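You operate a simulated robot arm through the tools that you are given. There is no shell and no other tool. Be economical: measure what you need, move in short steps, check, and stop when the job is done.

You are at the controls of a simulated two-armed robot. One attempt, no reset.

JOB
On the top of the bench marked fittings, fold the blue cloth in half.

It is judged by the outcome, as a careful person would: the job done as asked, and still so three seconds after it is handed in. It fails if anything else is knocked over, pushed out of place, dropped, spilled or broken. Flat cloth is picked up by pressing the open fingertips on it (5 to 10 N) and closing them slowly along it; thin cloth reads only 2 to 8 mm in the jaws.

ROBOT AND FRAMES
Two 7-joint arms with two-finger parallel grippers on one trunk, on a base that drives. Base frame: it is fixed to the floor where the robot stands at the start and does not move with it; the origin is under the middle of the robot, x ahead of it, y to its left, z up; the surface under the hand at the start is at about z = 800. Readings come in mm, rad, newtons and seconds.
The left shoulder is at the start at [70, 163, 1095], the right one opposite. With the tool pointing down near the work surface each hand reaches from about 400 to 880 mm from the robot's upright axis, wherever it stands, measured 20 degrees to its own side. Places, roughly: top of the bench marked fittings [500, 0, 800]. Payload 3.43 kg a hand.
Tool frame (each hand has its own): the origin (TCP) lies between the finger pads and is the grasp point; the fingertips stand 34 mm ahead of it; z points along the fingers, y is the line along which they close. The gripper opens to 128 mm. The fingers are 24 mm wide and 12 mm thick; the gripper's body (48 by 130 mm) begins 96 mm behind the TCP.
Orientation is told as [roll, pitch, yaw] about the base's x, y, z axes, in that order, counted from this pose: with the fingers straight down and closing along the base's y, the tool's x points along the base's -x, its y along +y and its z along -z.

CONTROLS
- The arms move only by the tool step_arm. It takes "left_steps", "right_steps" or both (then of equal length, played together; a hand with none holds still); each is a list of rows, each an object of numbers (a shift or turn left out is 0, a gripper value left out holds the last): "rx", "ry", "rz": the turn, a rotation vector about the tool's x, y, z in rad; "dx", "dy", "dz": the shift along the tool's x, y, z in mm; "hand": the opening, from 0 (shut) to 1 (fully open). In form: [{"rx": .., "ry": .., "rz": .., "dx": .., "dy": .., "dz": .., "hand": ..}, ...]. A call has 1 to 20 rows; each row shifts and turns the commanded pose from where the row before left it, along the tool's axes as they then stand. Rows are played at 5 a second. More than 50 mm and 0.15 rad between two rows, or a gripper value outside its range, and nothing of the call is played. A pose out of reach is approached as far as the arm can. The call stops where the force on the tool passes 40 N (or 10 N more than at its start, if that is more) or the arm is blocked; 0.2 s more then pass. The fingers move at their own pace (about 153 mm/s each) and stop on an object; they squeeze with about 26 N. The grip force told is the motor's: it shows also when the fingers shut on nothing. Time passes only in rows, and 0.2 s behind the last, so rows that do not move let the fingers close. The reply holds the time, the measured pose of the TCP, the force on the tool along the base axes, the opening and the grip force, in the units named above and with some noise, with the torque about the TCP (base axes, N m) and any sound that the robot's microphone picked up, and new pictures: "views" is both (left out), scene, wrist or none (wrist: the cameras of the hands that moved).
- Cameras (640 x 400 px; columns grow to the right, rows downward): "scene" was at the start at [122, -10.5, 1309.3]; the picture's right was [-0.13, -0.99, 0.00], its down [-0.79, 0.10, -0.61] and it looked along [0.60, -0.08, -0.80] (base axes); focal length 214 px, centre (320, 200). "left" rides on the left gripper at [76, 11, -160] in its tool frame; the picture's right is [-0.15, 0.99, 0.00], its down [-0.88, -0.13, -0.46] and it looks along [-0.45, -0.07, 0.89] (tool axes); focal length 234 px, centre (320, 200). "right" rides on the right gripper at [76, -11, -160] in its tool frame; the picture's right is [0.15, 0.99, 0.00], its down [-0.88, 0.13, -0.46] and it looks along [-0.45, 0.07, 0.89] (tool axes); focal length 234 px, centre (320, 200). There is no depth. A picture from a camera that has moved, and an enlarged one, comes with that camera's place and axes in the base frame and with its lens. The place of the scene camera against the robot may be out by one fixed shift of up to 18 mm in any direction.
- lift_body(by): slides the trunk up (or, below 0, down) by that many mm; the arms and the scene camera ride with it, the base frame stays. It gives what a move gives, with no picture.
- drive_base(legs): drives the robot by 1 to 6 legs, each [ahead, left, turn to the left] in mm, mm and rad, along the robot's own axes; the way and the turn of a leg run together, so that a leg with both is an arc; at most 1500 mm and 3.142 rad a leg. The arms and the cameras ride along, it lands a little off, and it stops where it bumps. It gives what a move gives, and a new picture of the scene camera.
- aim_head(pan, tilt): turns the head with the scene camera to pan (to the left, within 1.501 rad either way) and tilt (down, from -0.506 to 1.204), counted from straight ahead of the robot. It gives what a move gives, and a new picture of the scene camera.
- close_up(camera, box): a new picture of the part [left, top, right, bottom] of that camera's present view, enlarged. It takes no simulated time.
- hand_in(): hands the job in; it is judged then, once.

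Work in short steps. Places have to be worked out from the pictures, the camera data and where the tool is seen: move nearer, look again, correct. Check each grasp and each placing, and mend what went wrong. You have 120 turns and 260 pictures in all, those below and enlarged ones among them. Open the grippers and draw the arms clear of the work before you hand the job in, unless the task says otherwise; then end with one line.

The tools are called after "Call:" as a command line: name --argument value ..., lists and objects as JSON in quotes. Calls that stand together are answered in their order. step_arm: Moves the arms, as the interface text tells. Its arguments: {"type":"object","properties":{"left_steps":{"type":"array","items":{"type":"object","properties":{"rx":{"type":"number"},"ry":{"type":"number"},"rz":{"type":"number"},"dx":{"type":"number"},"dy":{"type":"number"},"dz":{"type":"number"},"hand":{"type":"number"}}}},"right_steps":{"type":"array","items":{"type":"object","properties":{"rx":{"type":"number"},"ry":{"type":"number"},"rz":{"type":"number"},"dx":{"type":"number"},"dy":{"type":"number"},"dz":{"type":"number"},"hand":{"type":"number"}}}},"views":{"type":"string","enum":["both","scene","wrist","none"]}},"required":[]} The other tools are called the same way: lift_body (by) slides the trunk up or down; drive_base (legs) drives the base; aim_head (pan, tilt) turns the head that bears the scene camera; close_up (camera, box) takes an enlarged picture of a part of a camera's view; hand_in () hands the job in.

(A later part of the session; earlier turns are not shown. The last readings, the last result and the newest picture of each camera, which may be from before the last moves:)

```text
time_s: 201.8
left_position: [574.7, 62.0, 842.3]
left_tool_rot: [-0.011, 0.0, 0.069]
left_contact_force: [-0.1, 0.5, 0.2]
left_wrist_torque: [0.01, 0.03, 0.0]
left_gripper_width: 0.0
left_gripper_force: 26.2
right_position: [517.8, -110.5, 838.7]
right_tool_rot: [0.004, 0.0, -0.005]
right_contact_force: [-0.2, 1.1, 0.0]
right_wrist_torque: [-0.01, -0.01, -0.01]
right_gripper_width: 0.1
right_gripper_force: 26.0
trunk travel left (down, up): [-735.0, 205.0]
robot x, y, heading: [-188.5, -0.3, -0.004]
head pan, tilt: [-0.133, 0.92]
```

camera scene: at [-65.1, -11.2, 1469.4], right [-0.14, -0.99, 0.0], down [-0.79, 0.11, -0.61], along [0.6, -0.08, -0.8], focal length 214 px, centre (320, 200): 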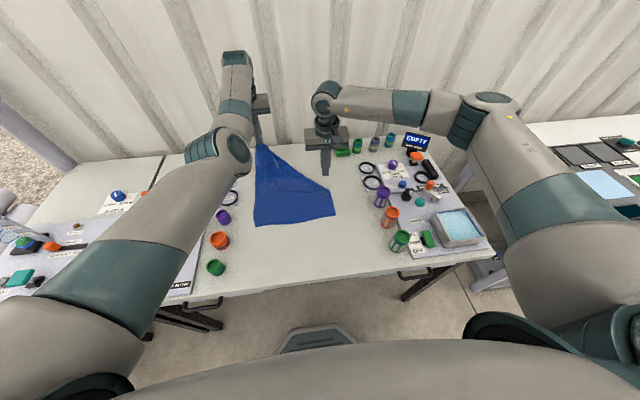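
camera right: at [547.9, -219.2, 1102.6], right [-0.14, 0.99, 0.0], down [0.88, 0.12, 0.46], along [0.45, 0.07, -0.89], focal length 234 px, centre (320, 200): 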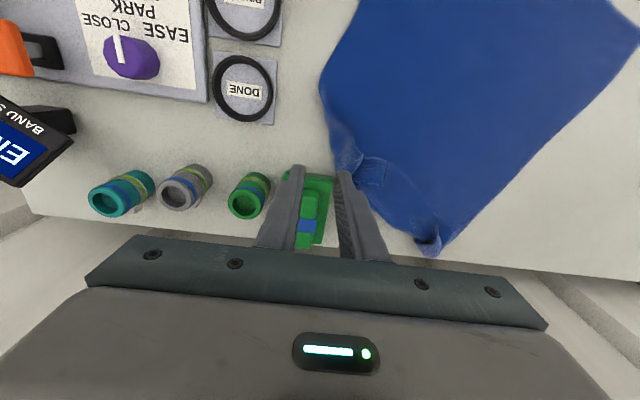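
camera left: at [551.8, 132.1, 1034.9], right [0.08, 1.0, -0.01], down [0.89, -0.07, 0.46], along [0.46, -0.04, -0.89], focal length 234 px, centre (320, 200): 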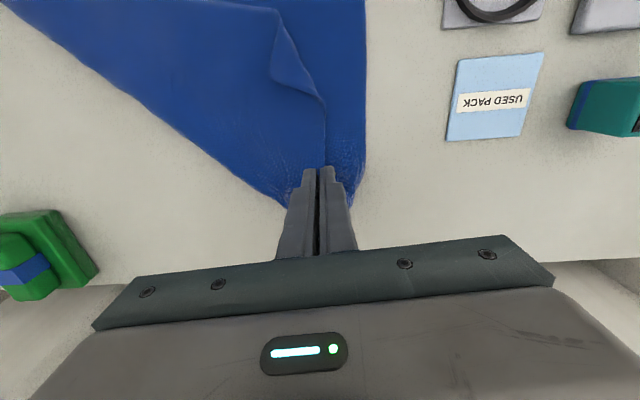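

Press down and drag back with rotation (left 170 mm, right 115 mm).

Call:
step_arm --left_steps '[{"dz": 4}, {"dz": 3}, {"dz": 1}, {"dx": 12}, {"dx": 12}, {"dx": 12}, {"dx": 12}, {"dx": 12}, {"dx": 12}, {"dx": 12}, {"dx": 12}, {"dx": 12}, {"dx": 12}, {"dx": 12}, {"dx": 12}, {"dx": 12}, {"dx": 12}, {}]' --right_steps '[{"dz": 2.5}, {"dz": 1.2}, {"dz": 0.8}, {"dx": 8.2}, {"dx": 8.2}, {"dx": 8.2}, {"dx": 8.2}, {"dx": 8.2}, {"dx": 8.2}, {"dx": 8.2}, {"dx": 8.2}, {"dx": 8.2}, {"dx": 8.2}, {"dx": 8.2}, {"dx": 8.2}, {"dx": 8.2}, {"dx": 8.2}, {}]' --views "scene"

Call:
close_up --camera "scene" --box '[200, 120, 440, 270]'

```text
time_s: 204.4
left_position: [480.0, 92.5, 835.0]
left_tool_rot: [0.036, -0.027, 0.094]
left_contact_force: [-5.0, -1.8, 20.8]
left_wrist_torque: [-0.22, 0.33, -0.05]
left_gripper_width: 0.0
left_gripper_force: 26.1
right_position: [447.3, -110.5, 835.6]
right_tool_rot: [0.005, 0.0, -0.006]
right_contact_force: [0.2, -0.2, -0.2]
right_wrist_torque: [-0.04, 0.04, -0.01]
right_gripper_width: 0.0
right_gripper_force: 25.6
trunk travel left (down, up): [-735.0, 205.0]
robot x, y, heading: [-189.1, -1.6, -0.007]
head pan, tilt: [-0.133, 0.92]
stopped in row 12 (left hand): the force on the tool passed its limit at 53 N (the readings are from after the stop); the commanded pose is now the measured one
camera scene: at [-66.6, -10.5, 1469.5], right [-0.14, -0.99, 0.0], down [-0.79, 0.11, -0.61], along [0.6, -0.08, -0.8], focal length 214 px, centre (320, 200)
```

scene: 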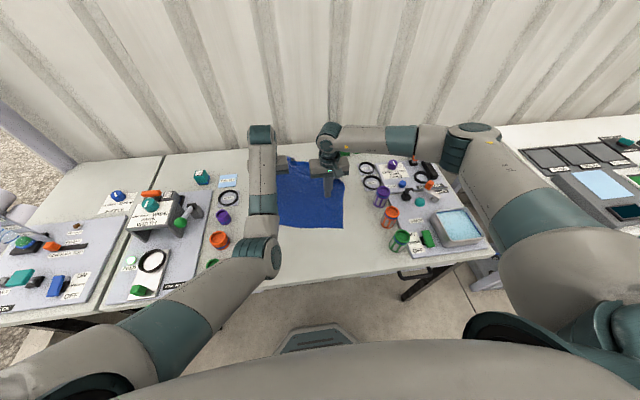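

```text
2.67 times, centred on (320, 195) of scene
camera zoom: at [-66.6, -10.5, 1469.5], right [-0.14, -0.99, 0.0], down [-0.79, 0.11, -0.61], along [0.6, -0.08, -0.8], focal length 572 px, centre (320, 213)
```

zoom: 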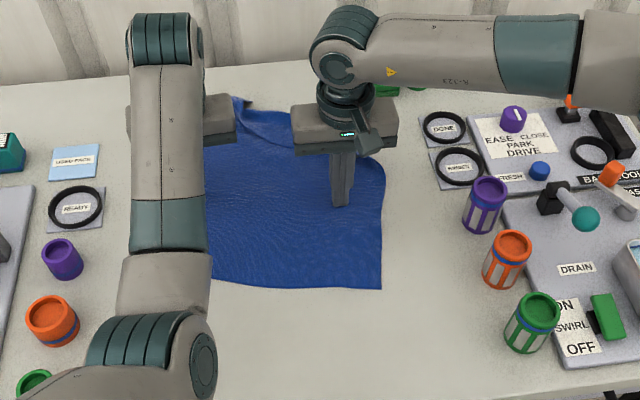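

Cloth is now nearly square, but the left arm flipped elbow-down again — the raised trunk favours that. I extract it forward/up, then lower the trunk by 80 mm where the arm behaved well.

Call:
step_arm --left_steps '[{"dz": -20}, {"dz": -25, "dx": -15}, {"dz": -25, "dx": -20, "dy": 8}, {"dz": -25, "dx": -25, "dy": 8}, {"dz": -25, "dx": -25, "dy": 8}, {"dz": -20, "dx": -25, "dy": 8}, {"dx": -20, "dy": 8}, {}]' --right_steps '[{"dz": -20}, {"dz": -25}, {"dz": -25}, {"dz": -25}, {"dz": -25}, {"dz": -20}, {"dy": -30}, {"dy": -30}]' --views "none"

Call:
lift_body --by -80

Call:
close_up --camera "scene" --box '[100, 80, 480, 318]'

```text
time_s: 206.2
left_position: [605.8, 134.6, 973.7]
left_tool_rot: [0.033, -0.02, 0.093]
left_contact_force: [-0.7, -0.1, 0.8]
left_wrist_torque: [0.0, -0.02, 0.04]
left_gripper_width: 0.0
left_gripper_force: 26.3
left hand out of reach, approached as far as the arm can: row 2
right_position: [447.1, -174.4, 974.4]
right_tool_rot: [0.008, 0.001, -0.003]
right_contact_force: [-0.9, -0.1, 0.5]
right_wrist_torque: [0.02, -0.06, 0.03]
right_gripper_width: 0.2
right_gripper_force: 25.8
trunk travel left (down, up): [-735.0, 205.0]
robot x, y, heading: [-187.2, -1.2, -0.005]
head pan, tilt: [-0.133, 0.92]
```

```text
time_s: 207.4
left_position: [605.6, 136.1, 893.5]
left_tool_rot: [0.032, -0.022, 0.092]
left_contact_force: [-1.1, 0.5, 0.1]
left_wrist_torque: [0.0, 0.01, -0.01]
left_gripper_width: 0.1
left_gripper_force: 25.6
right_position: [447.4, -171.8, 894.9]
right_tool_rot: [0.004, 0.0, -0.004]
right_contact_force: [0.7, -0.2, 1.2]
right_wrist_torque: [-0.03, 0.01, -0.01]
right_gripper_width: 0.0
right_gripper_force: 26.0
trunk travel left (down, up): [-655.0, 285.0]
robot x, y, heading: [-186.5, -0.3, -0.007]
head pan, tilt: [-0.133, 0.92]
```

```text
1.68 times, centred on (290, 199) of scene
camera zoom: at [-65.3, -11.3, 1389.4], right [-0.14, -0.99, 0.0], down [-0.79, 0.11, -0.61], along [0.6, -0.08, -0.8], focal length 360 px, centre (370, 202)
```

zoom: 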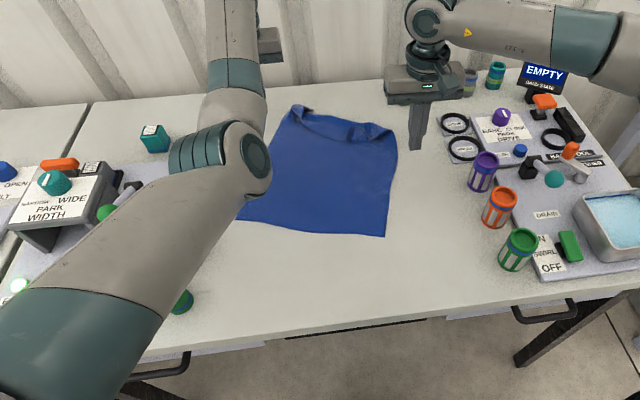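

Posture is good and objects are intact. I bring both hands over the far edge's turned-over strip to see how to open it.

Call:
step_arm --left_steps '[{"dz": -30, "rz": -0.09, "hand": 0.3}, {"dy": -30, "dx": -10}, {"dy": -20, "dx": -10}, {}]' --right_steps '[{"dx": -30, "dz": -10, "hand": 0.3}, {"dx": -35, "dy": 15}, {"dx": -35, "dy": 15}, {}]' --views "wrist"

```text
time_s: 208.4
left_position: [635.2, 88.9, 923.4]
left_tool_rot: [0.031, -0.023, 0.184]
left_contact_force: [-1.1, 0.3, 0.1]
left_wrist_torque: [0.01, 0.01, 0.04]
left_gripper_width: 38.2
left_gripper_force: 0.0
right_position: [550.1, -141.3, 905.9]
right_tool_rot: [0.007, 0.001, -0.004]
right_contact_force: [-0.3, 0.6, -0.5]
right_wrist_torque: [-0.02, -0.02, -0.02]
right_gripper_width: 38.6
right_gripper_force: 0.0
trunk travel left (down, up): [-655.0, 285.0]
robot x, y, heading: [-185.4, -1.5, -0.007]
head pan, tilt: [-0.133, 0.92]
camera right: at [473.0, -155.7, 1065.8], right [-0.14, 0.99, 0.01], down [0.88, 0.12, 0.46], along [0.45, 0.07, -0.89], focal length 234 px, centre (320, 200)
camera left: at [554.6, 80.0, 1082.1], right [-0.04, 1.0, 0.03], down [0.88, 0.02, 0.47], along [0.47, 0.05, -0.88], focal length 234 px, centre (320, 200)
```

right: 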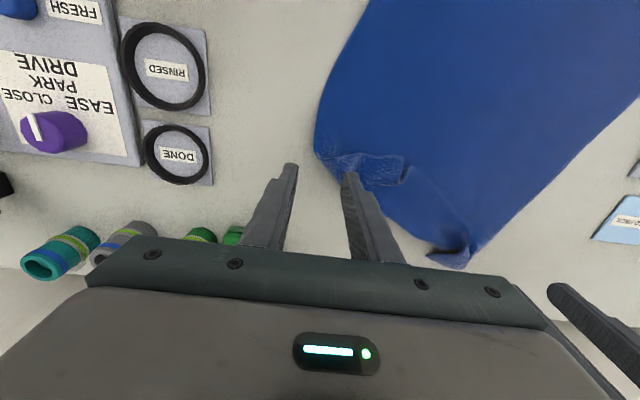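
left: 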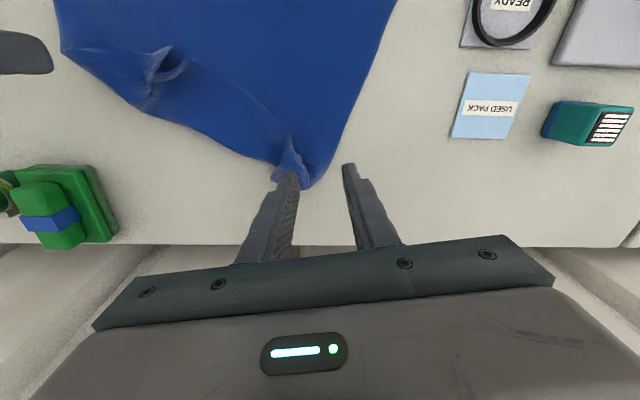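

The far-right corner ear stands at ≈(550,−65) and the far-left corner flap at ≈(652,57). I straddle both and close on them.

Call:
step_arm --left_steps '[{"rz": 0.09, "hand": 0.45}, {"rz": 0.09, "dx": -8, "dy": -16}, {"dx": -9, "dy": -16}, {"dz": 25}, {"dz": 25}, {"dz": 20}, {"dz": 8}, {"dz": 3}, {"hand": 0.35}, {"hand": 0.27}, {"hand": 0.2}, {"hand": 0.14}, {"hand": 0.08}, {"hand": 0.03}, {"hand": 0}, {}, {"dz": -15}, {"dz": -20}, {}]' --right_steps '[{"hand": 0.45, "dy": 25}, {"dy": 25}, {"dy": 25}, {"dz": 20}, {"dz": 20}, {"dz": 15}, {"dz": 6}, {"dz": 3}, {"hand": 0.35}, {"hand": 0.27}, {"hand": 0.2}, {"hand": 0.14}, {"hand": 0.08}, {"hand": 0.03}, {"hand": 0}, {}, {"dz": -15}, {"dz": -20}, {}]' --views "wrist"

```text
time_s: 212.4
left_position: [630.3, 63.2, 876.9]
left_tool_rot: [0.035, -0.013, 0.001]
left_contact_force: [0.1, -1.2, -0.7]
left_wrist_torque: [-0.06, 0.03, 0.03]
left_gripper_width: 2.0
left_gripper_force: 25.6
left hand out of reach, approached as far as the arm can: row 2, 3, 6
right_position: [550.4, -66.8, 875.5]
right_tool_rot: [0.006, 0.001, -0.004]
right_contact_force: [1.0, 1.7, -0.3]
right_wrist_torque: [0.09, -0.02, -0.01]
right_gripper_width: 2.9
right_gripper_force: 26.0
trunk travel left (down, up): [-655.0, 285.0]
robot x, y, heading: [-188.4, 2.0, -0.01]
head pan, tilt: [-0.133, 0.92]
camera right: at [473.3, -79.5, 1036.7], right [-0.14, 0.99, 0.01], down [0.88, 0.12, 0.46], along [0.45, 0.07, -0.89], focal length 234 px, centre (320, 200)
camera left: at [552.0, 68.2, 1036.1], right [0.14, 0.99, 0.04], down [0.87, -0.14, 0.46], along [0.46, -0.03, -0.89], focal length 234 px, centre (320, 200)
```

right: 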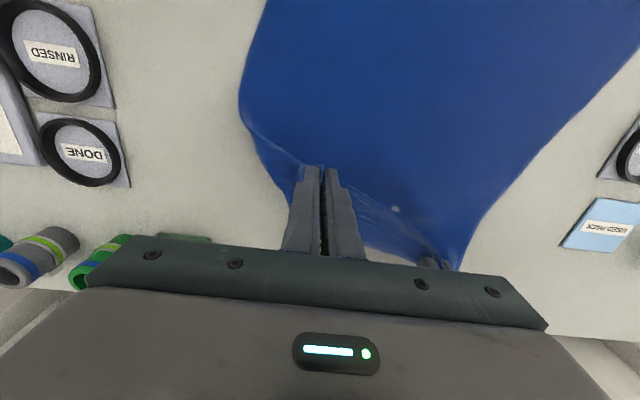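
left: 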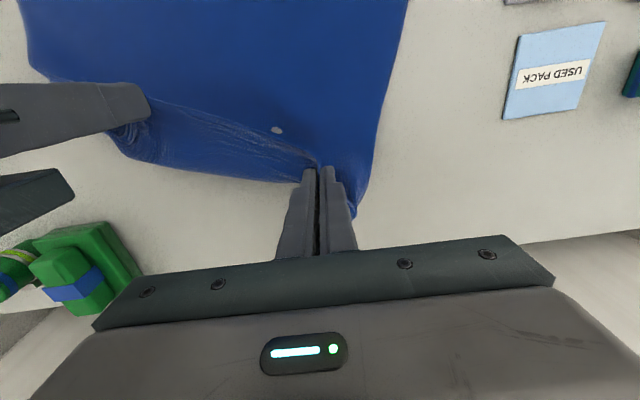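

Both far corners are held (2.0/2.9 mm). Square them up: right goes forward/outward, left outward; then drive ahead to pull the cloth straight.

Call:
step_arm --left_steps '[{"dz": -10}, {"dy": 6}, {"dy": 6}, {"dy": 6}, {"dy": 6}, {}]' --right_steps '[{"dz": -10, "dx": -16}, {"dx": -16, "dy": -9}, {"dx": -16, "dy": -9}, {"dx": -16, "dy": -9}, {"dx": -16, "dy": -9}, {}]' --views "none"

Call:
drive_base --legs '[[60, 0, 0]]'

Call:
close_up --camera "scene" --box '[200, 120, 440, 270]'

```text
time_s: 213.6
left_position: [634.0, 75.2, 888.4]
left_tool_rot: [0.014, -0.013, -0.003]
left_contact_force: [-1.1, -19.0, -0.2]
left_wrist_torque: [-0.69, 0.01, 0.21]
left_gripper_width: 2.4
left_gripper_force: 25.5
left hand out of reach, approached as far as the arm can: row 3
right_position: [625.7, -89.1, 888.3]
right_tool_rot: [0.023, -0.001, 0.008]
right_contact_force: [0.5, 18.2, 0.5]
right_wrist_torque: [0.69, -0.04, -0.09]
right_gripper_width: 3.0
right_gripper_force: 26.5
trunk travel left (down, up): [-655.0, 285.0]
robot x, y, heading: [-184.5, 0.6, -0.007]
head pan, tilt: [-0.133, 0.92]
stopped in row 6 (left hand): the force on the tool passed its limit at 44 N (the readings are from after the stop); the commanded pose is now the measured one
```

```text
time_s: 214.6
left_position: [692.8, 76.5, 889.9]
left_tool_rot: [0.017, -0.015, -0.003]
left_contact_force: [0.1, -30.0, -0.2]
left_wrist_torque: [-1.08, 0.02, 0.35]
left_gripper_width: 2.3
left_gripper_force: 25.8
right_position: [684.9, -91.8, 889.2]
right_tool_rot: [0.019, 0.003, 0.006]
right_contact_force: [0.6, 29.9, 0.2]
right_wrist_torque: [1.07, -0.02, -0.15]
right_gripper_width: 3.2
right_gripper_force: 26.0
trunk travel left (down, up): [-655.0, 285.0]
robot x, y, heading: [-125.9, -3.5, -0.004]
head pan, tilt: [-0.133, 0.92]
camera scene: at [-6.2, -11.6, 1389.5], right [-0.14, -0.99, 0.0], down [-0.79, 0.11, -0.61], along [0.6, -0.08, -0.8], focal length 214 px, centre (320, 200)
```

scene: 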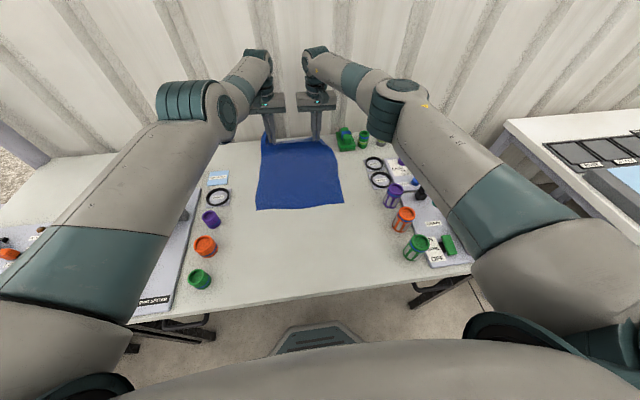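

```text
2.67 times, centred on (320, 195) of scene
camera zoom: at [-6.2, -11.6, 1389.5], right [-0.14, -0.99, 0.0], down [-0.79, 0.11, -0.61], along [0.6, -0.08, -0.8], focal length 572 px, centre (320, 213)
```

zoom: 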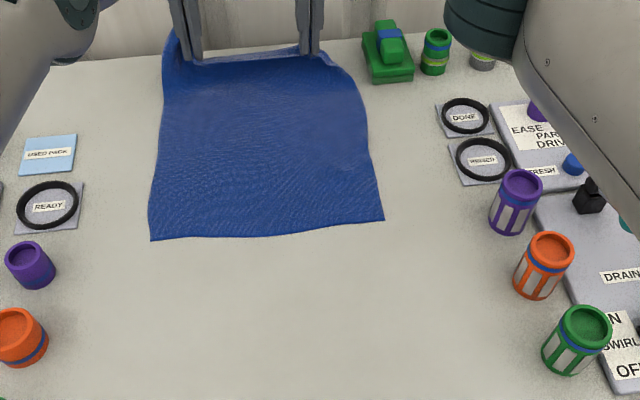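

The cloth is flat and square again, near edge ≈ x 408. Now the fold in one go: ease the side tension, up to the apex, then 45° down so the edge lands by the near edge.

Call:
step_arm --left_steps '[{"dy": -5}, {"dx": 18, "dz": -12.7}, {"dx": 18, "dz": -12.7}, {"dx": 18, "dz": -12.7}, {"dx": 18, "dz": -12.7}, {"dx": 18, "dz": -12.7}, {"dx": 18, "dz": -12.7}, {"dx": 18, "dz": -12.7}, {"dx": 11.3, "dz": 11.3}, {"dx": 11.3, "dz": 11.3}, {"dx": 11.3, "dz": 11.3}, {"dx": 11.3, "dz": 11.3}, {"dx": 11.3, "dz": 11.3}, {"dx": 11.3, "dz": 11.3}, {"dx": 11.3, "dz": 11.3}, {"dx": 11.3, "dz": 11.3}, {"dx": 11.3, "dz": 11.3}, {}]' --right_steps '[{"dy": 5}, {"dx": 17, "dz": -12.7}, {"dx": 17, "dz": -12.7}, {"dx": 17, "dz": -12.7}, {"dx": 17, "dz": -12.7}, {"dx": 17, "dz": -12.7}, {"dx": 17, "dz": -12.7}, {"dx": 17, "dz": -12.7}, {"dx": 11.3, "dz": 11.3}, {"dx": 11.3, "dz": 11.3}, {"dx": 11.3, "dz": 11.3}, {"dx": 11.3, "dz": 11.3}, {"dx": 11.3, "dz": 11.3}, {"dx": 11.3, "dz": 11.3}, {"dx": 11.3, "dz": 11.3}, {"dx": 11.3, "dz": 11.3}, {"dx": 11.3, "dz": 11.3}, {}]' --views "both"

```text
time_s: 218.4
left_position: [674.1, 15.6, 868.7]
left_tool_rot: [0.017, -0.008, -0.004]
left_contact_force: [-29.4, -16.4, -2.3]
left_wrist_torque: [-0.32, 0.51, 0.33]
left_gripper_width: 2.1
left_gripper_force: 25.5
left hand out of reach, approached as far as the arm can: row 2, 3, 4, 5, 6, 7, 8, 9, 10, 11, 12, 13, 14, 15, 16, 17
right_position: [465.5, -86.8, 876.7]
right_tool_rot: [0.022, -0.002, 0.007]
right_contact_force: [29.5, 16.8, 2.7]
right_wrist_torque: [0.6, -1.11, 0.12]
right_gripper_width: 3.1
right_gripper_force: 26.6
trunk travel left (down, up): [-655.0, 285.0]
robot x, y, heading: [-127.5, -1.1, -0.007]
head pan, tilt: [-0.133, 0.92]
camera scene: at [-6.1, -11.6, 1389.4], right [-0.14, -0.99, 0.0], down [-0.79, 0.11, -0.61], along [0.6, -0.08, -0.8], focal length 214 px, centre (320, 200)
camera right: at [388.9, -102.5, 1036.6], right [-0.15, 0.99, 0.02], down [0.88, 0.13, 0.46], along [0.45, 0.09, -0.89], focal length 234 px, centre (320, 200)
camera left: at [596.6, 23.1, 1028.6], right [0.15, 0.99, 0.02], down [0.88, -0.14, 0.46], along [0.46, -0.06, -0.89], focal length 234 px, centre (320, 200)
```

scene: 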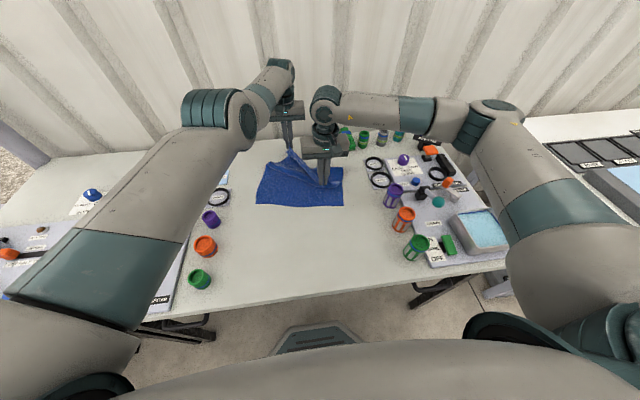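
right: 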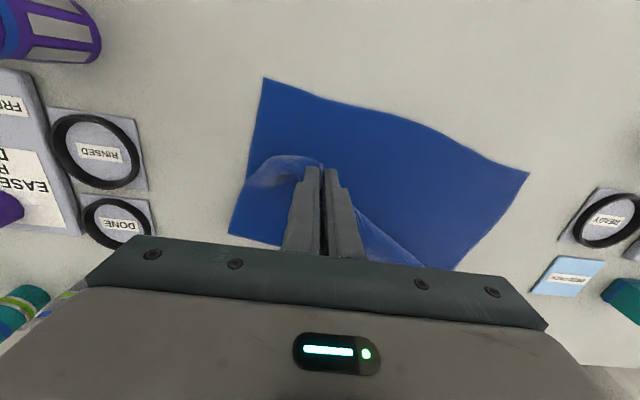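
left: 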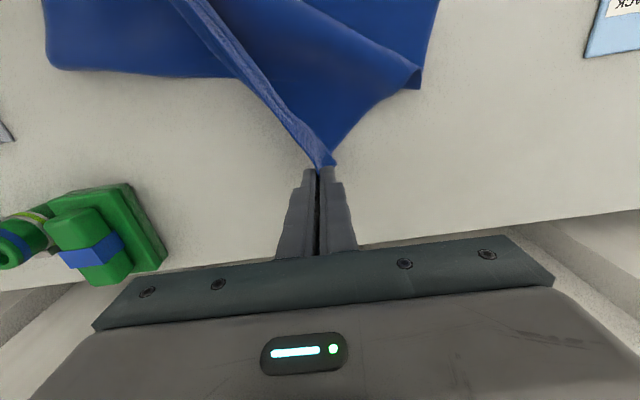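

The left arm stuck at its extension limit while the right folded over. I lift both, bring the left back alongside the right (mirrored), and check.

Call:
step_arm --left_steps '[{"dz": -15}, {"dz": -15, "dx": 6, "dy": 4}, {"dz": -15, "dx": 8, "dy": 4}, {"dz": -15, "dx": 12, "dy": 5}, {"dz": -15, "dx": 14, "dy": 5}, {"dz": -12, "dx": 16, "dy": 5}, {"dx": 20, "dy": 6}, {"dx": 20, "dy": 6}, {"dx": 20, "dy": 6}, {"dx": 20, "dy": 6}, {"dx": 18, "dy": 6, "dz": 10}, {"dx": 16, "dy": 6, "dz": 14}, {"dx": 14, "dy": 6, "dz": 14}, {"dx": 12, "dz": 14}, {"dx": 12, "dz": 14}, {"dz": 6}, {}]' --right_steps '[{"dz": -12}, {"dz": -12}, {"dz": -12}, {"dz": -10}, {"dz": -10}, {}, {}, {}, {}, {}, {"dz": 8}, {"dz": 10}, {"dz": 10}, {"dz": 10}, {"dz": 10}, {"dz": 6}, {}]' --views "wrist"

Call:
close_up --camera "scene" --box '[200, 120, 440, 270]'

```text
time_s: 222.0
left_position: [677.0, 16.1, 883.9]
left_tool_rot: [0.015, -0.013, -0.003]
left_contact_force: [-18.1, -10.1, -2.1]
left_wrist_torque: [-0.16, 0.27, 0.24]
left_gripper_width: 2.0
left_gripper_force: 26.4
left hand out of reach, approached as far as the arm can: row 2, 3, 4, 5, 6, 7, 8, 9, 10, 11, 12, 13, 14, 15
right_position: [465.3, -87.3, 878.6]
right_tool_rot: [0.02, 0.0, 0.007]
right_contact_force: [16.5, 10.0, 1.7]
right_wrist_torque: [0.39, -0.62, 0.07]
right_gripper_width: 2.6
right_gripper_force: 26.0
trunk travel left (down, up): [-655.0, 285.0]
robot x, y, heading: [-129.3, 0.3, -0.008]
head pan, tilt: [-0.133, 0.92]
camera right: at [388.8, -103.2, 1039.1], right [-0.15, 0.99, 0.02], down [0.88, 0.13, 0.46], along [0.45, 0.09, -0.89], focal length 234 px, centre (320, 200)
camera left: at [599.3, 24.4, 1042.5], right [0.15, 0.99, 0.02], down [0.87, -0.14, 0.47], along [0.46, -0.05, -0.88], focal length 234 px, centre (320, 200)
```

right: 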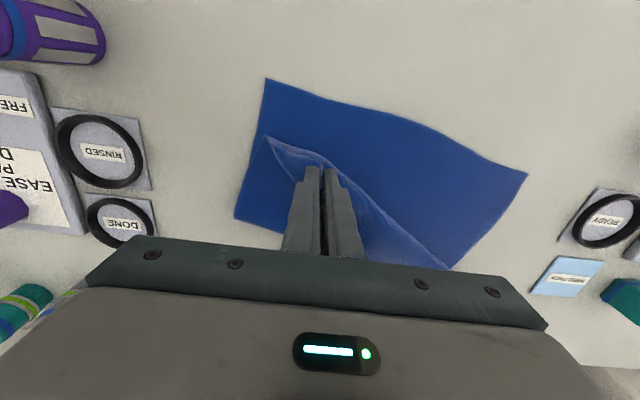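
left: 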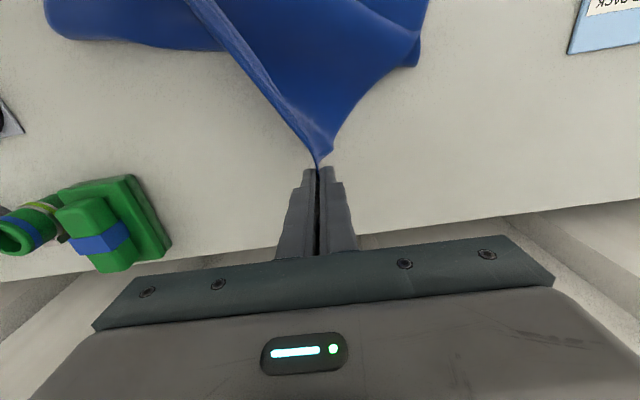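

```text
2.67 times, centred on (320, 195) of scene
camera zoom: at [-6.1, -11.9, 1389.3], right [-0.14, -0.99, 0.0], down [-0.79, 0.11, -0.61], along [0.6, -0.08, -0.8], focal length 572 px, centre (320, 213)
```

zoom: 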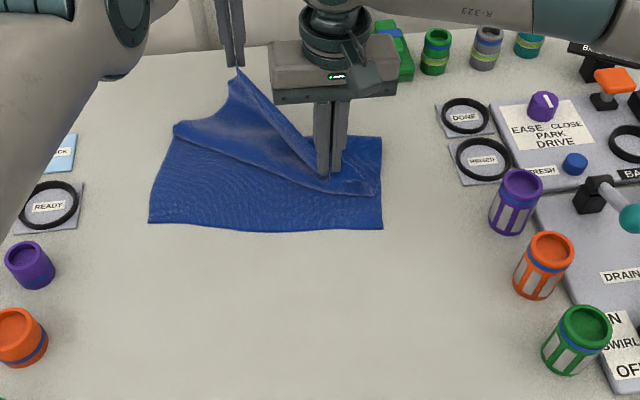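

The left arm can't move back on its own, but driving and the trunk lift can do the fold motion for both hands. First the right rejoins the left at the far side, then a look.

Call:
step_arm --right_steps '[{"dz": -15}, {"dz": -15, "dx": -20, "dy": -5}, {"dx": -25, "dy": -6}, {"dx": -25, "dy": -6}, {"dx": -25, "dy": -6}, {"dx": -25, "dy": -5}, {"dx": -25, "dy": -5}, {"dx": -25, "dy": -5}, {"dx": -20, "dz": 12}, {"dx": -10, "dz": 12}, {}]' --views "none"

Call:
close_up --camera "scene" --box '[180, 90, 420, 240]'

```text
time_s: 224.4
left_position: [677.4, 16.1, 884.1]
left_tool_rot: [0.016, -0.013, -0.003]
left_contact_force: [0.4, 0.0, 0.1]
left_wrist_torque: [-0.02, 0.03, -0.03]
left_gripper_width: 1.8
left_gripper_force: 26.3
right_position: [664.9, -124.3, 882.7]
right_tool_rot: [0.021, 0.002, 0.008]
right_contact_force: [0.3, 0.5, 0.5]
right_wrist_torque: [-0.01, 0.01, 0.0]
right_gripper_width: 2.8
right_gripper_force: 26.4
trunk travel left (down, up): [-655.0, 285.0]
robot x, y, heading: [-131.6, 0.7, -0.008]
head pan, tilt: [-0.133, 0.92]
```

```text
2.67 times, centred on (300, 165) of scene
camera zoom: at [-6.2, -11.9, 1389.4], right [-0.14, -0.99, 0.0], down [-0.79, 0.11, -0.61], along [0.6, -0.08, -0.8], focal length 572 px, centre (373, 293)
```

zoom: 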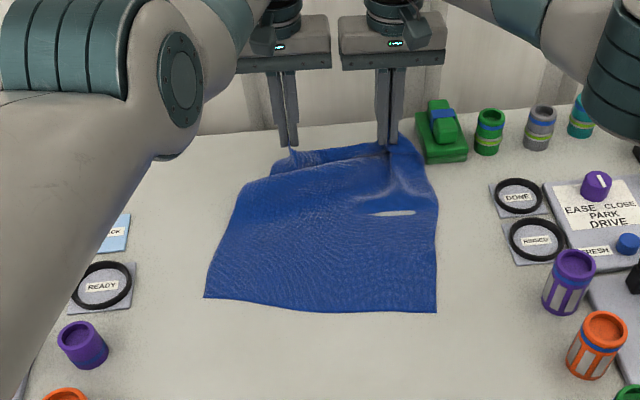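

Both grips are adjacent and the cloth is laid out (rotated ~12°, consistent with the grips). Now I fold using base and trunk together: up to the apex, then a 45° staircase down toward the near edge.

Call:
lift_body --by 35

Call:
drive_base --legs '[[-60, 13, 0]]'

Call:
lift_body --by 60

Call:
drive_base --legs '[[-55, 12, 0]]'

Call:
lift_body --by -45

Call:
drive_base --legs '[[-45, 10, 0]]'

Call:
lift_body --by -45

Call:
drive_base --legs '[[-45, 10, 0]]'

Call:
close_up --camera "right" --box '[0, 0, 640, 400]'

```text
time_s: 225.2
left_position: [678.6, 16.6, 917.7]
left_tool_rot: [0.014, -0.013, -0.003]
left_contact_force: [-0.7, 0.8, 0.2]
left_wrist_torque: [-0.03, 0.03, -0.01]
left_gripper_width: 1.9
left_gripper_force: 25.5
right_position: [664.6, -124.5, 917.6]
right_tool_rot: [0.02, 0.003, 0.007]
right_contact_force: [-0.1, 1.1, -0.4]
right_wrist_torque: [0.01, -0.02, 0.02]
right_gripper_width: 2.9
right_gripper_force: 25.9
trunk travel left (down, up): [-690.0, 250.0]
robot x, y, heading: [-125.8, 1.5, -0.005]
head pan, tilt: [-0.133, 0.92]
```

```text
time_s: 226.2
left_position: [619.1, 27.7, 919.2]
left_tool_rot: [0.014, -0.013, -0.003]
left_contact_force: [-0.1, -0.5, -0.1]
left_wrist_torque: [0.01, -0.01, 0.01]
left_gripper_width: 2.0
left_gripper_force: 26.3
right_position: [606.2, -112.2, 917.2]
right_tool_rot: [0.02, 0.002, 0.005]
right_contact_force: [0.1, -0.5, -1.0]
right_wrist_torque: [0.05, 0.01, -0.03]
right_gripper_width: 2.9
right_gripper_force: 26.3
trunk travel left (down, up): [-690.0, 250.0]
robot x, y, heading: [-189.2, 10.6, -0.007]
head pan, tilt: [-0.133, 0.92]
camera scene: at [-63.5, 1.1, 1424.0], right [-0.14, -0.99, 0.0], down [-0.79, 0.11, -0.6], along [0.6, -0.08, -0.8], focal length 214 px, centre (320, 200)
```

scene: 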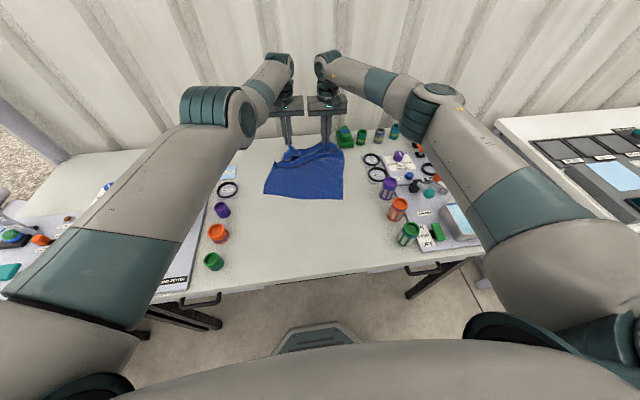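

```text
time_s: 227.2
left_position: [620.2, 28.9, 976.6]
left_tool_rot: [0.015, -0.011, -0.002]
left_contact_force: [0.1, 0.2, 0.0]
left_wrist_torque: [0.0, 0.0, 0.06]
left_gripper_width: 2.1
left_gripper_force: 26.1
right_position: [606.9, -112.2, 977.2]
right_tool_rot: [0.021, 0.003, 0.005]
right_contact_force: [1.1, -1.4, -1.1]
right_wrist_torque: [-0.02, 0.01, -0.01]
right_gripper_width: 3.0
right_gripper_force: 25.9
trunk travel left (down, up): [-750.0, 190.0]
robot x, y, heading: [-189.3, 13.7, -0.008]
head pan, tilt: [-0.133, 0.92]
```

```text
time_s: 228.1
left_position: [566.4, 41.7, 975.4]
left_tool_rot: [0.017, -0.01, -0.004]
left_contact_force: [0.1, -0.3, 0.0]
left_wrist_torque: [0.0, 0.02, -0.01]
left_gripper_width: 1.7
left_gripper_force: 26.6
right_position: [552.3, -100.8, 975.9]
right_tool_rot: [0.022, 0.004, 0.004]
right_contact_force: [0.3, -0.3, -0.3]
right_wrist_torque: [0.02, 0.01, 0.02]
right_gripper_width: 2.2
right_gripper_force: 25.6
trunk travel left (down, up): [-750.0, 190.0]
robot x, y, heading: [-241.7, 25.6, -0.006]
head pan, tilt: [-0.133, 0.92]
camera scene: at [-116.0, 12.8, 1483.8], right [-0.14, -0.99, 0.0], down [-0.79, 0.11, -0.6], along [0.6, -0.08, -0.8], focal length 214 px, centre (320, 200)
```

scene: 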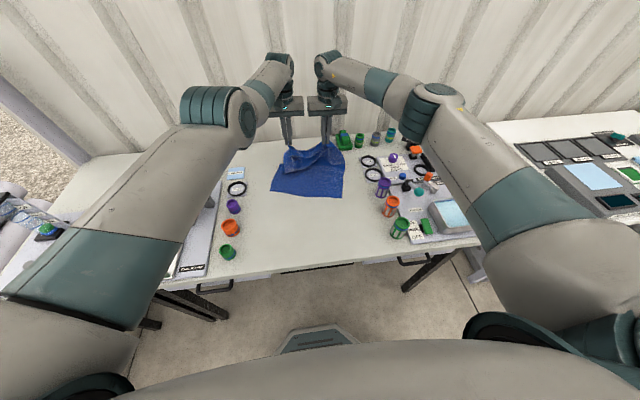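

```text
time_s: 229.0
left_position: [563.9, 39.8, 932.5]
left_tool_rot: [0.015, -0.014, -0.004]
left_contact_force: [-0.6, -0.1, 0.0]
left_wrist_torque: [-0.02, -0.01, 0.02]
left_gripper_width: 2.0
left_gripper_force: 26.0
right_position: [551.6, -99.2, 933.4]
right_tool_rot: [0.021, 0.0, 0.006]
right_contact_force: [-0.4, -0.3, 0.2]
right_wrist_torque: [0.0, -0.01, -0.02]
right_gripper_width: 2.6
right_gripper_force: 26.5
trunk travel left (down, up): [-705.0, 235.0]
robot x, y, heading: [-244.6, 25.4, -0.006]
head pan, tilt: [-0.133, 0.92]
```

```text
time_s: 229.9
left_position: [521.2, 51.7, 930.6]
left_tool_rot: [0.016, -0.01, -0.003]
left_contact_force: [-0.2, -0.3, -0.2]
left_wrist_torque: [-0.01, 0.01, 0.01]
left_gripper_width: 1.8
left_gripper_force: 25.9
right_position: [509.3, -90.1, 931.7]
right_tool_rot: [0.018, 0.005, 0.004]
right_contact_force: [0.4, -0.5, 0.5]
right_wrist_torque: [0.01, 0.02, -0.04]
right_gripper_width: 2.8
right_gripper_force: 26.2
trunk travel left (down, up): [-705.0, 235.0]
robot x, y, heading: [-286.1, 35.5, -0.008]
head pan, tilt: [-0.133, 0.92]
camera scene: at [-160.4, 23.1, 1438.8], right [-0.14, -0.99, 0.0], down [-0.79, 0.11, -0.6], along [0.6, -0.08, -0.8], focal length 214 px, centre (320, 200)
```

scene: 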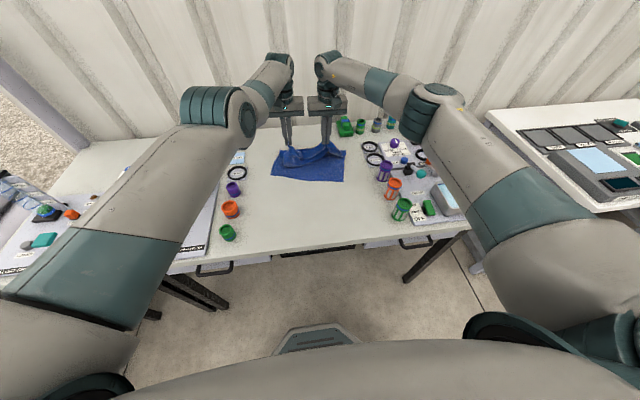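

```text
time_s: 230.8
left_position: [520.1, 51.2, 888.5]
left_tool_rot: [0.017, -0.015, -0.003]
left_contact_force: [-0.7, 0.5, 0.9]
left_wrist_torque: [0.0, 0.0, -0.03]
left_gripper_width: 2.1
left_gripper_force: 25.9
right_position: [506.2, -90.0, 887.0]
right_tool_rot: [0.018, 0.002, 0.005]
right_contact_force: [-0.4, -0.1, -0.5]
right_wrist_torque: [0.04, 0.0, -0.04]
right_gripper_width: 2.7
right_gripper_force: 25.8
trunk travel left (down, up): [-660.0, 280.0]
robot x, y, heading: [-285.1, 37.4, -0.004]
head pan, tilt: [-0.133, 0.92]
```

```text
time_s: 231.7
left_position: [476.8, 61.8, 886.9]
left_tool_rot: [0.016, -0.013, -0.003]
left_contact_force: [0.3, 0.5, 0.1]
left_wrist_torque: [0.01, -0.01, -0.02]
left_gripper_width: 1.7
left_gripper_force: 26.3
right_position: [462.5, -81.1, 886.2]
right_tool_rot: [0.018, 0.003, 0.003]
right_contact_force: [-0.3, -0.6, -0.4]
right_wrist_torque: [0.0, 0.0, 0.02]
right_gripper_width: 2.9
right_gripper_force: 26.3
trunk travel left (down, up): [-660.0, 280.0]
robot x, y, heading: [-329.9, 45.6, -0.005]
head pan, tilt: [-0.133, 0.92]
camera scene: at [-206.2, 33.5, 1394.0], right [-0.14, -0.99, 0.0], down [-0.79, 0.11, -0.6], along [0.6, -0.08, -0.8], focal length 214 px, centre (320, 200)
```

scene: 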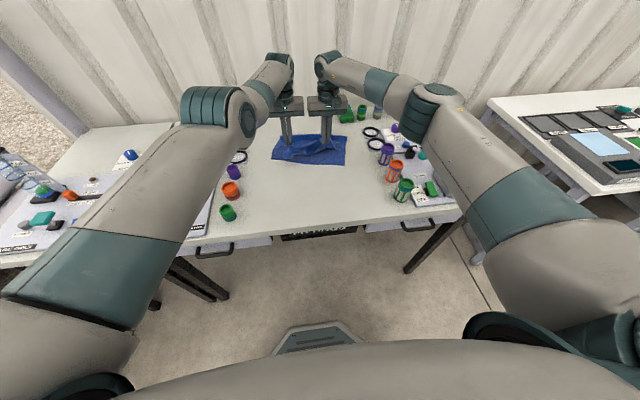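

```text
1.00 times, centred on (320, 200) of right (not enlarged: the box is as wide or as high as the picture)
camera zoom: at [387.9, -96.4, 1046.8], right [-0.15, 0.99, 0.02], down [0.88, 0.13, 0.46], along [0.45, 0.09, -0.89], focal length 234 px, centre (320, 200)
```

zoom: 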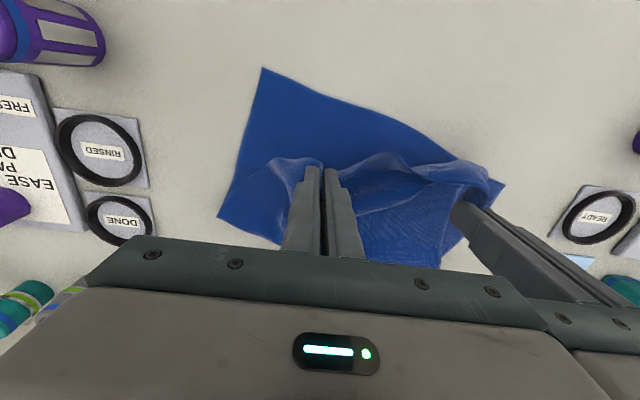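

The fold is coming over nicely. Near edge runs from (385,−144) to (463,139); right needs 25 mm more than left. Finish: right adjusts, then down/back, and release.

Call:
step_arm --right_steps '[{"dx": 8, "dy": -6}, {"dx": 8, "dy": -6}, {"dx": 7, "dy": -6}]' --views "none"

Call:
lift_body --by -22

Call:
drive_base --legs '[[-33, 3, 0]]'

Call:
lift_body --by -17

Call:
close_up --camera "scene" --box '[230, 90, 390, 190]'

```text
time_s: 232.5
left_position: [474.7, 61.1, 887.8]
left_tool_rot: [0.016, -0.013, -0.004]
left_contact_force: [0.7, 0.2, -0.6]
left_wrist_torque: [0.01, 0.01, -0.03]
left_gripper_width: 1.9
left_gripper_force: 25.8
right_position: [440.2, -99.1, 887.0]
right_tool_rot: [0.018, 0.0, 0.006]
right_contact_force: [0.3, 0.1, 0.4]
right_wrist_torque: [0.0, -0.01, 0.03]
right_gripper_width: 2.8
right_gripper_force: 26.1
trunk travel left (down, up): [-660.0, 280.0]
robot x, y, heading: [-327.6, 47.2, -0.007]
head pan, tilt: [-0.133, 0.92]
```

```text
time_s: 233.2
left_position: [475.7, 61.1, 865.9]
left_tool_rot: [0.016, -0.013, -0.003]
left_contact_force: [-0.6, 0.0, -0.1]
left_wrist_torque: [0.03, -0.02, 0.03]
left_gripper_width: 1.9
left_gripper_force: 25.4
right_position: [440.5, -98.3, 866.6]
right_tool_rot: [0.019, 0.002, 0.005]
right_contact_force: [1.4, 0.9, 0.6]
right_wrist_torque: [0.03, 0.0, -0.01]
right_gripper_width: 2.8
right_gripper_force: 26.2
trunk travel left (down, up): [-638.0, 302.0]
robot x, y, heading: [-329.3, 46.4, -0.006]
head pan, tilt: [-0.133, 0.92]
```

```text
time_s: 234.0
left_position: [443.8, 65.0, 862.7]
left_tool_rot: [0.016, -0.009, -0.002]
left_contact_force: [0.1, -0.6, 0.2]
left_wrist_torque: [0.04, 0.02, 0.04]
left_gripper_width: 2.1
left_gripper_force: 26.0
right_position: [409.6, -95.7, 864.2]
right_tool_rot: [0.02, 0.003, 0.005]
right_contact_force: [-0.3, -0.6, -0.2]
right_wrist_torque: [-0.01, -0.01, -0.03]
right_gripper_width: 2.6
right_gripper_force: 26.9
trunk travel left (down, up): [-638.0, 302.0]
robot x, y, heading: [-360.5, 47.4, -0.004]
head pan, tilt: [-0.133, 0.92]
camera scene: at [-237.4, 36.6, 1371.9], right [-0.14, -0.99, 0.0], down [-0.79, 0.11, -0.6], along [0.6, -0.08, -0.8], focal length 214 px, centre (320, 200)
```

scene: 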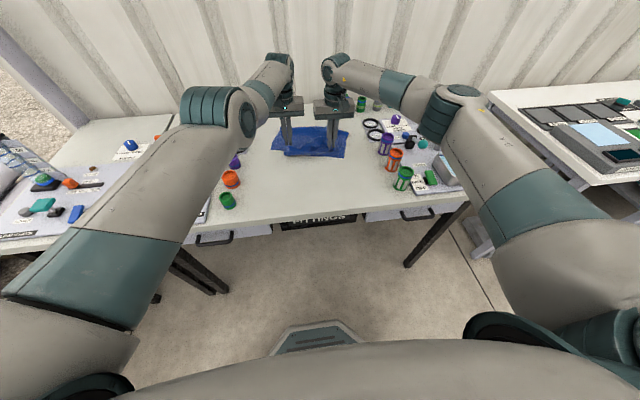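

```text
time_s: 234.7
left_position: [442.9, 64.5, 850.3]
left_tool_rot: [0.017, -0.014, -0.001]
left_contact_force: [-0.2, 0.3, -0.5]
left_wrist_torque: [-0.01, -0.05, -0.01]
left_gripper_width: 1.8
left_gripper_force: 25.8
right_position: [408.1, -95.1, 848.9]
right_tool_rot: [0.019, 0.0, 0.005]
right_contact_force: [0.1, 0.6, -0.1]
right_wrist_torque: [0.0, -0.05, 0.0]
right_gripper_width: 2.8
right_gripper_force: 26.6
trunk travel left (down, up): [-621.0, 319.0]
robot x, y, heading: [-363.0, 47.1, -0.005]
head pan, tilt: [-0.133, 0.92]
```

```text
4.00 times, centred on (310, 140) of scene
camera zoom: at [-241.1, 37.1, 1355.5], right [-0.14, -0.99, 0.0], down [-0.79, 0.11, -0.61], along [0.6, -0.08, -0.8], focal length 858 px, centre (360, 440)
```

zoom: 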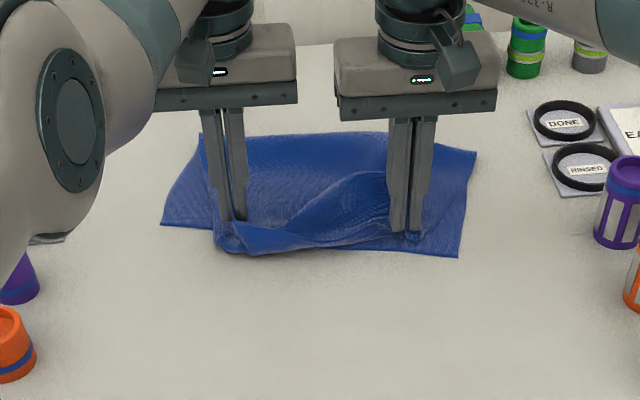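

The edge is over the near edge. I spread the hands slightly toward the corners, then release and withdraw by raising the trunk.

Call:
step_arm --left_steps '[{"dy": 6}, {"dy": 6}, {"dy": 6}, {"dz": 5}, {}, {"hand": 0.08}, {"hand": 0.16}, {"hand": 0.22}, {}]' --right_steps '[{"dy": -5}, {"dy": -5}, {"dy": -4}, {"dz": 4}, {}, {"hand": 0.08}, {"hand": 0.16}, {"hand": 0.22}, {}]' --views "none"

Call:
lift_body --by 140

Call:
close_up --camera "right" --box '[100, 0, 640, 337]'

```text
time_s: 236.7
left_position: [447.5, 82.1, 843.1]
left_tool_rot: [0.016, -0.012, -0.002]
left_contact_force: [0.2, 0.3, -0.9]
left_wrist_torque: [0.02, 0.0, -0.01]
left_gripper_width: 28.1
left_gripper_force: 0.0
left hand out of reach, approached as far as the arm can: row 3
right_position: [409.3, -108.5, 843.9]
right_tool_rot: [0.02, 0.001, 0.006]
right_contact_force: [-1.4, -0.1, 0.2]
right_wrist_torque: [-0.04, 0.01, -0.01]
right_gripper_width: 28.2
right_gripper_force: 0.0
trunk travel left (down, up): [-621.0, 319.0]
robot x, y, heading: [-357.7, 52.7, -0.007]
head pan, tilt: [-0.133, 0.92]
```

```text
time_s: 238.3
left_position: [448.5, 81.8, 983.1]
left_tool_rot: [0.015, -0.013, -0.004]
left_contact_force: [0.6, 0.0, -0.6]
left_wrist_torque: [-0.02, 0.02, -0.02]
left_gripper_width: 28.3
left_gripper_force: 0.0
right_position: [408.5, -109.2, 983.4]
right_tool_rot: [0.02, 0.001, 0.006]
right_contact_force: [0.0, 0.1, 0.6]
right_wrist_torque: [0.0, 0.0, 0.02]
right_gripper_width: 28.0
right_gripper_force: 0.1
trunk travel left (down, up): [-761.0, 179.0]
robot x, y, heading: [-359.0, 50.7, -0.009]
head pan, tilt: [-0.133, 0.92]
```

```text
1.19 times, centred on (370, 168) of right
camera zoom: at [332.6, -124.9, 1143.8], right [-0.15, 0.99, 0.02], down [0.88, 0.13, 0.46], along [0.45, 0.09, -0.89], focal length 278 px, centre (261, 237)
```

zoom: 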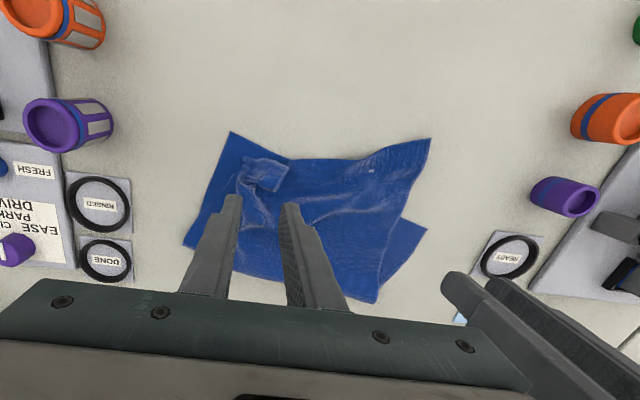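

Folded, but the top layer is skewed at the left: top-left corner at ≈(350,88) vs lower-left ≈(456,129). I clear the left hand away and bring the right hand to that corner to square it.

Call:
step_arm --left_steps '[{"dy": 25}, {"dy": 25}, {"dy": 25}, {"dy": 25}, {"dy": 25}, {"dy": 25}, {}]' --right_steps '[{"dx": 15}, {"dx": 15}, {"dx": 14}, {}, {}, {}, {}]' --views "none"

```text
time_s: 239.9
left_position: [473.1, 227.8, 983.7]
left_tool_rot: [0.017, -0.01, -0.003]
left_contact_force: [1.4, -0.5, -0.6]
left_wrist_torque: [0.04, -0.03, 0.04]
left_gripper_width: 28.2
left_gripper_force: 0.0
left hand out of reach, approached as far as the arm can: row 1, 2, 3, 4, 5, 6
right_position: [363.4, -110.3, 984.2]
right_tool_rot: [0.018, 0.002, 0.005]
right_contact_force: [0.7, -0.7, 1.0]
right_wrist_torque: [0.03, -0.02, -0.03]
right_gripper_width: 28.1
right_gripper_force: 0.1
trunk travel left (down, up): [-761.0, 179.0]
robot x, y, heading: [-363.9, 51.1, -0.003]
head pan, tilt: [-0.133, 0.92]
```

The left is clear (y=228). Right moves over the top-left corner and descends close.

Call:
step_arm --right_steps '[{"dy": 33, "hand": 0.3}, {"dy": 33}, {"dy": 33}, {"dy": 33}, {"dy": 33}, {"dz": 40}, {"dz": 40}, {"dz": 40}, {"dz": 20}, {"dz": 4}, {}]' --views "wrist"

```text
time_s: 242.3
left_position: [473.5, 227.7, 982.9]
left_tool_rot: [0.015, -0.009, -0.001]
left_contact_force: [-1.1, -0.8, 0.0]
left_wrist_torque: [-0.01, 0.0, 0.04]
left_gripper_width: 28.3
left_gripper_force: 0.0
right_position: [363.6, 58.4, 843.8]
right_tool_rot: [0.02, 0.003, 0.006]
right_contact_force: [0.1, 0.9, 0.0]
right_wrist_torque: [-0.01, 0.0, -0.01]
right_gripper_width: 38.5
right_gripper_force: 0.2
trunk travel left (down, up): [-761.0, 179.0]
robot x, y, heading: [-364.1, 50.1, -0.007]
head pan, tilt: [-0.133, 0.92]
camera right: at [287.3, 42.8, 1004.5], right [-0.15, 0.99, 0.02], down [0.88, 0.13, 0.46], along [0.45, 0.09, -0.89], focal length 234 px, centre (320, 200)
```

right: 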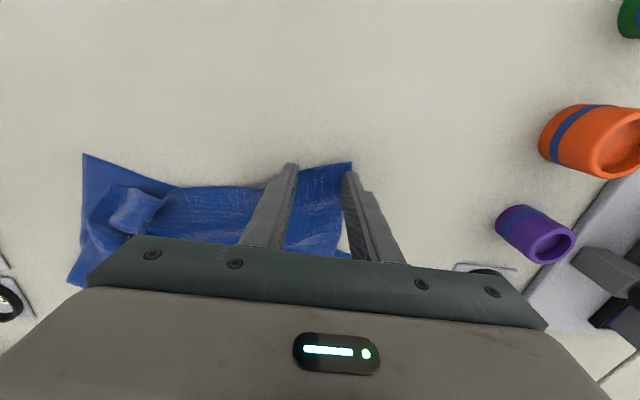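

Corner is right there. Shift 12 mm inward, press, close, lift, carry +85/+35 mm to the lower corner, lower and release.

Call:
step_arm --right_steps '[{"dy": -12}, {"dz": 5}, {"dz": 2.5}, {"dz": 1.3}, {"hand": 0.24}, {"hand": 0.18}, {"hand": 0.12}, {"hand": 0.07}, {"hand": 0.03}, {"hand": 0}, {}, {}, {"dz": -20}, {"dz": -20, "dx": -10}, {}]' --views "wrist"

```text
time_s: 245.5
left_position: [473.6, 227.2, 982.4]
left_tool_rot: [0.016, -0.009, -0.003]
left_contact_force: [0.3, -0.5, 0.1]
left_wrist_torque: [0.03, -0.01, -0.01]
left_gripper_width: 28.3
left_gripper_force: 0.1
right_position: [373.9, 45.7, 875.7]
right_tool_rot: [0.02, 0.003, 0.005]
right_contact_force: [0.2, -0.3, -0.1]
right_wrist_torque: [0.02, 0.02, 0.03]
right_gripper_width: 2.1
right_gripper_force: 26.1
trunk travel left (down, up): [-761.0, 179.0]
robot x, y, heading: [-364.3, 51.1, -0.002]
head pan, tilt: [-0.133, 0.92]
camera right: at [297.9, 30.0, 1033.3], right [-0.15, 0.99, 0.02], down [0.88, 0.13, 0.46], along [0.45, 0.09, -0.89], focal length 234 px, centre (320, 200)
```

right: 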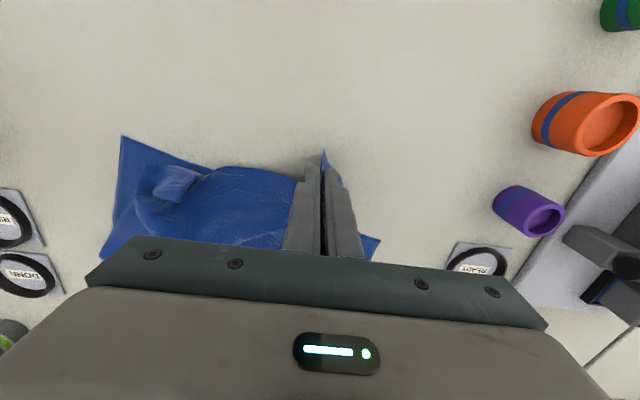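

Held (2.1 mm). Carry to the lower-left corner, lower and release, then rise clear.

Call:
step_arm --right_steps '[{"dx": -15, "dy": 9}, {"dx": -15, "dy": 9}, {"dx": -15, "dy": 9}, {"dx": -15, "dy": 9}, {"dx": -14, "dy": 9}, {"dz": 12}, {"dz": 12}, {"dz": 8}, {}, {"hand": 0.1}, {"hand": 0.2}, {}, {"dz": -20}, {"dz": -40}, {"dz": -40}, {"dz": -30, "dx": 20}, {"dy": -45, "dx": 15}, {"dy": -45}, {"dy": -45}, {}]' --views "wrist"

```text
time_s: 249.7
left_position: [473.4, 230.2, 983.3]
left_tool_rot: [0.013, -0.01, -0.001]
left_contact_force: [-0.6, -0.1, 0.1]
left_wrist_torque: [-0.03, -0.02, -0.01]
left_gripper_width: 28.5
left_gripper_force: 0.0
right_position: [374.5, -66.0, 951.0]
right_tool_rot: [0.018, 0.001, 0.006]
right_contact_force: [-0.7, 0.2, 0.6]
right_wrist_torque: [-0.02, 0.0, 0.03]
right_gripper_width: 25.4
right_gripper_force: 0.0
right hand out of reach, approached as far as the arm can: row 3, 4, 5, 7, 14, 15
trunk travel left (down, up): [-761.0, 179.0]
robot x, y, heading: [-356.2, 47.2, -0.003]
head pan, tilt: [-0.133, 0.92]
camera right: at [299.2, -80.5, 1111.0], right [-0.15, 0.99, 0.02], down [0.88, 0.13, 0.46], along [0.45, 0.09, -0.89], focal length 234 px, centre (320, 200)
```

right: 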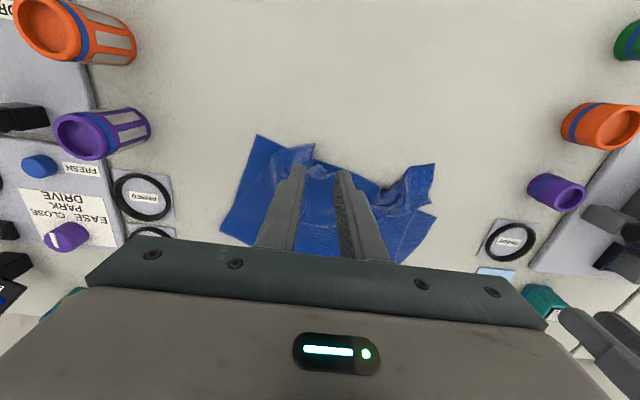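

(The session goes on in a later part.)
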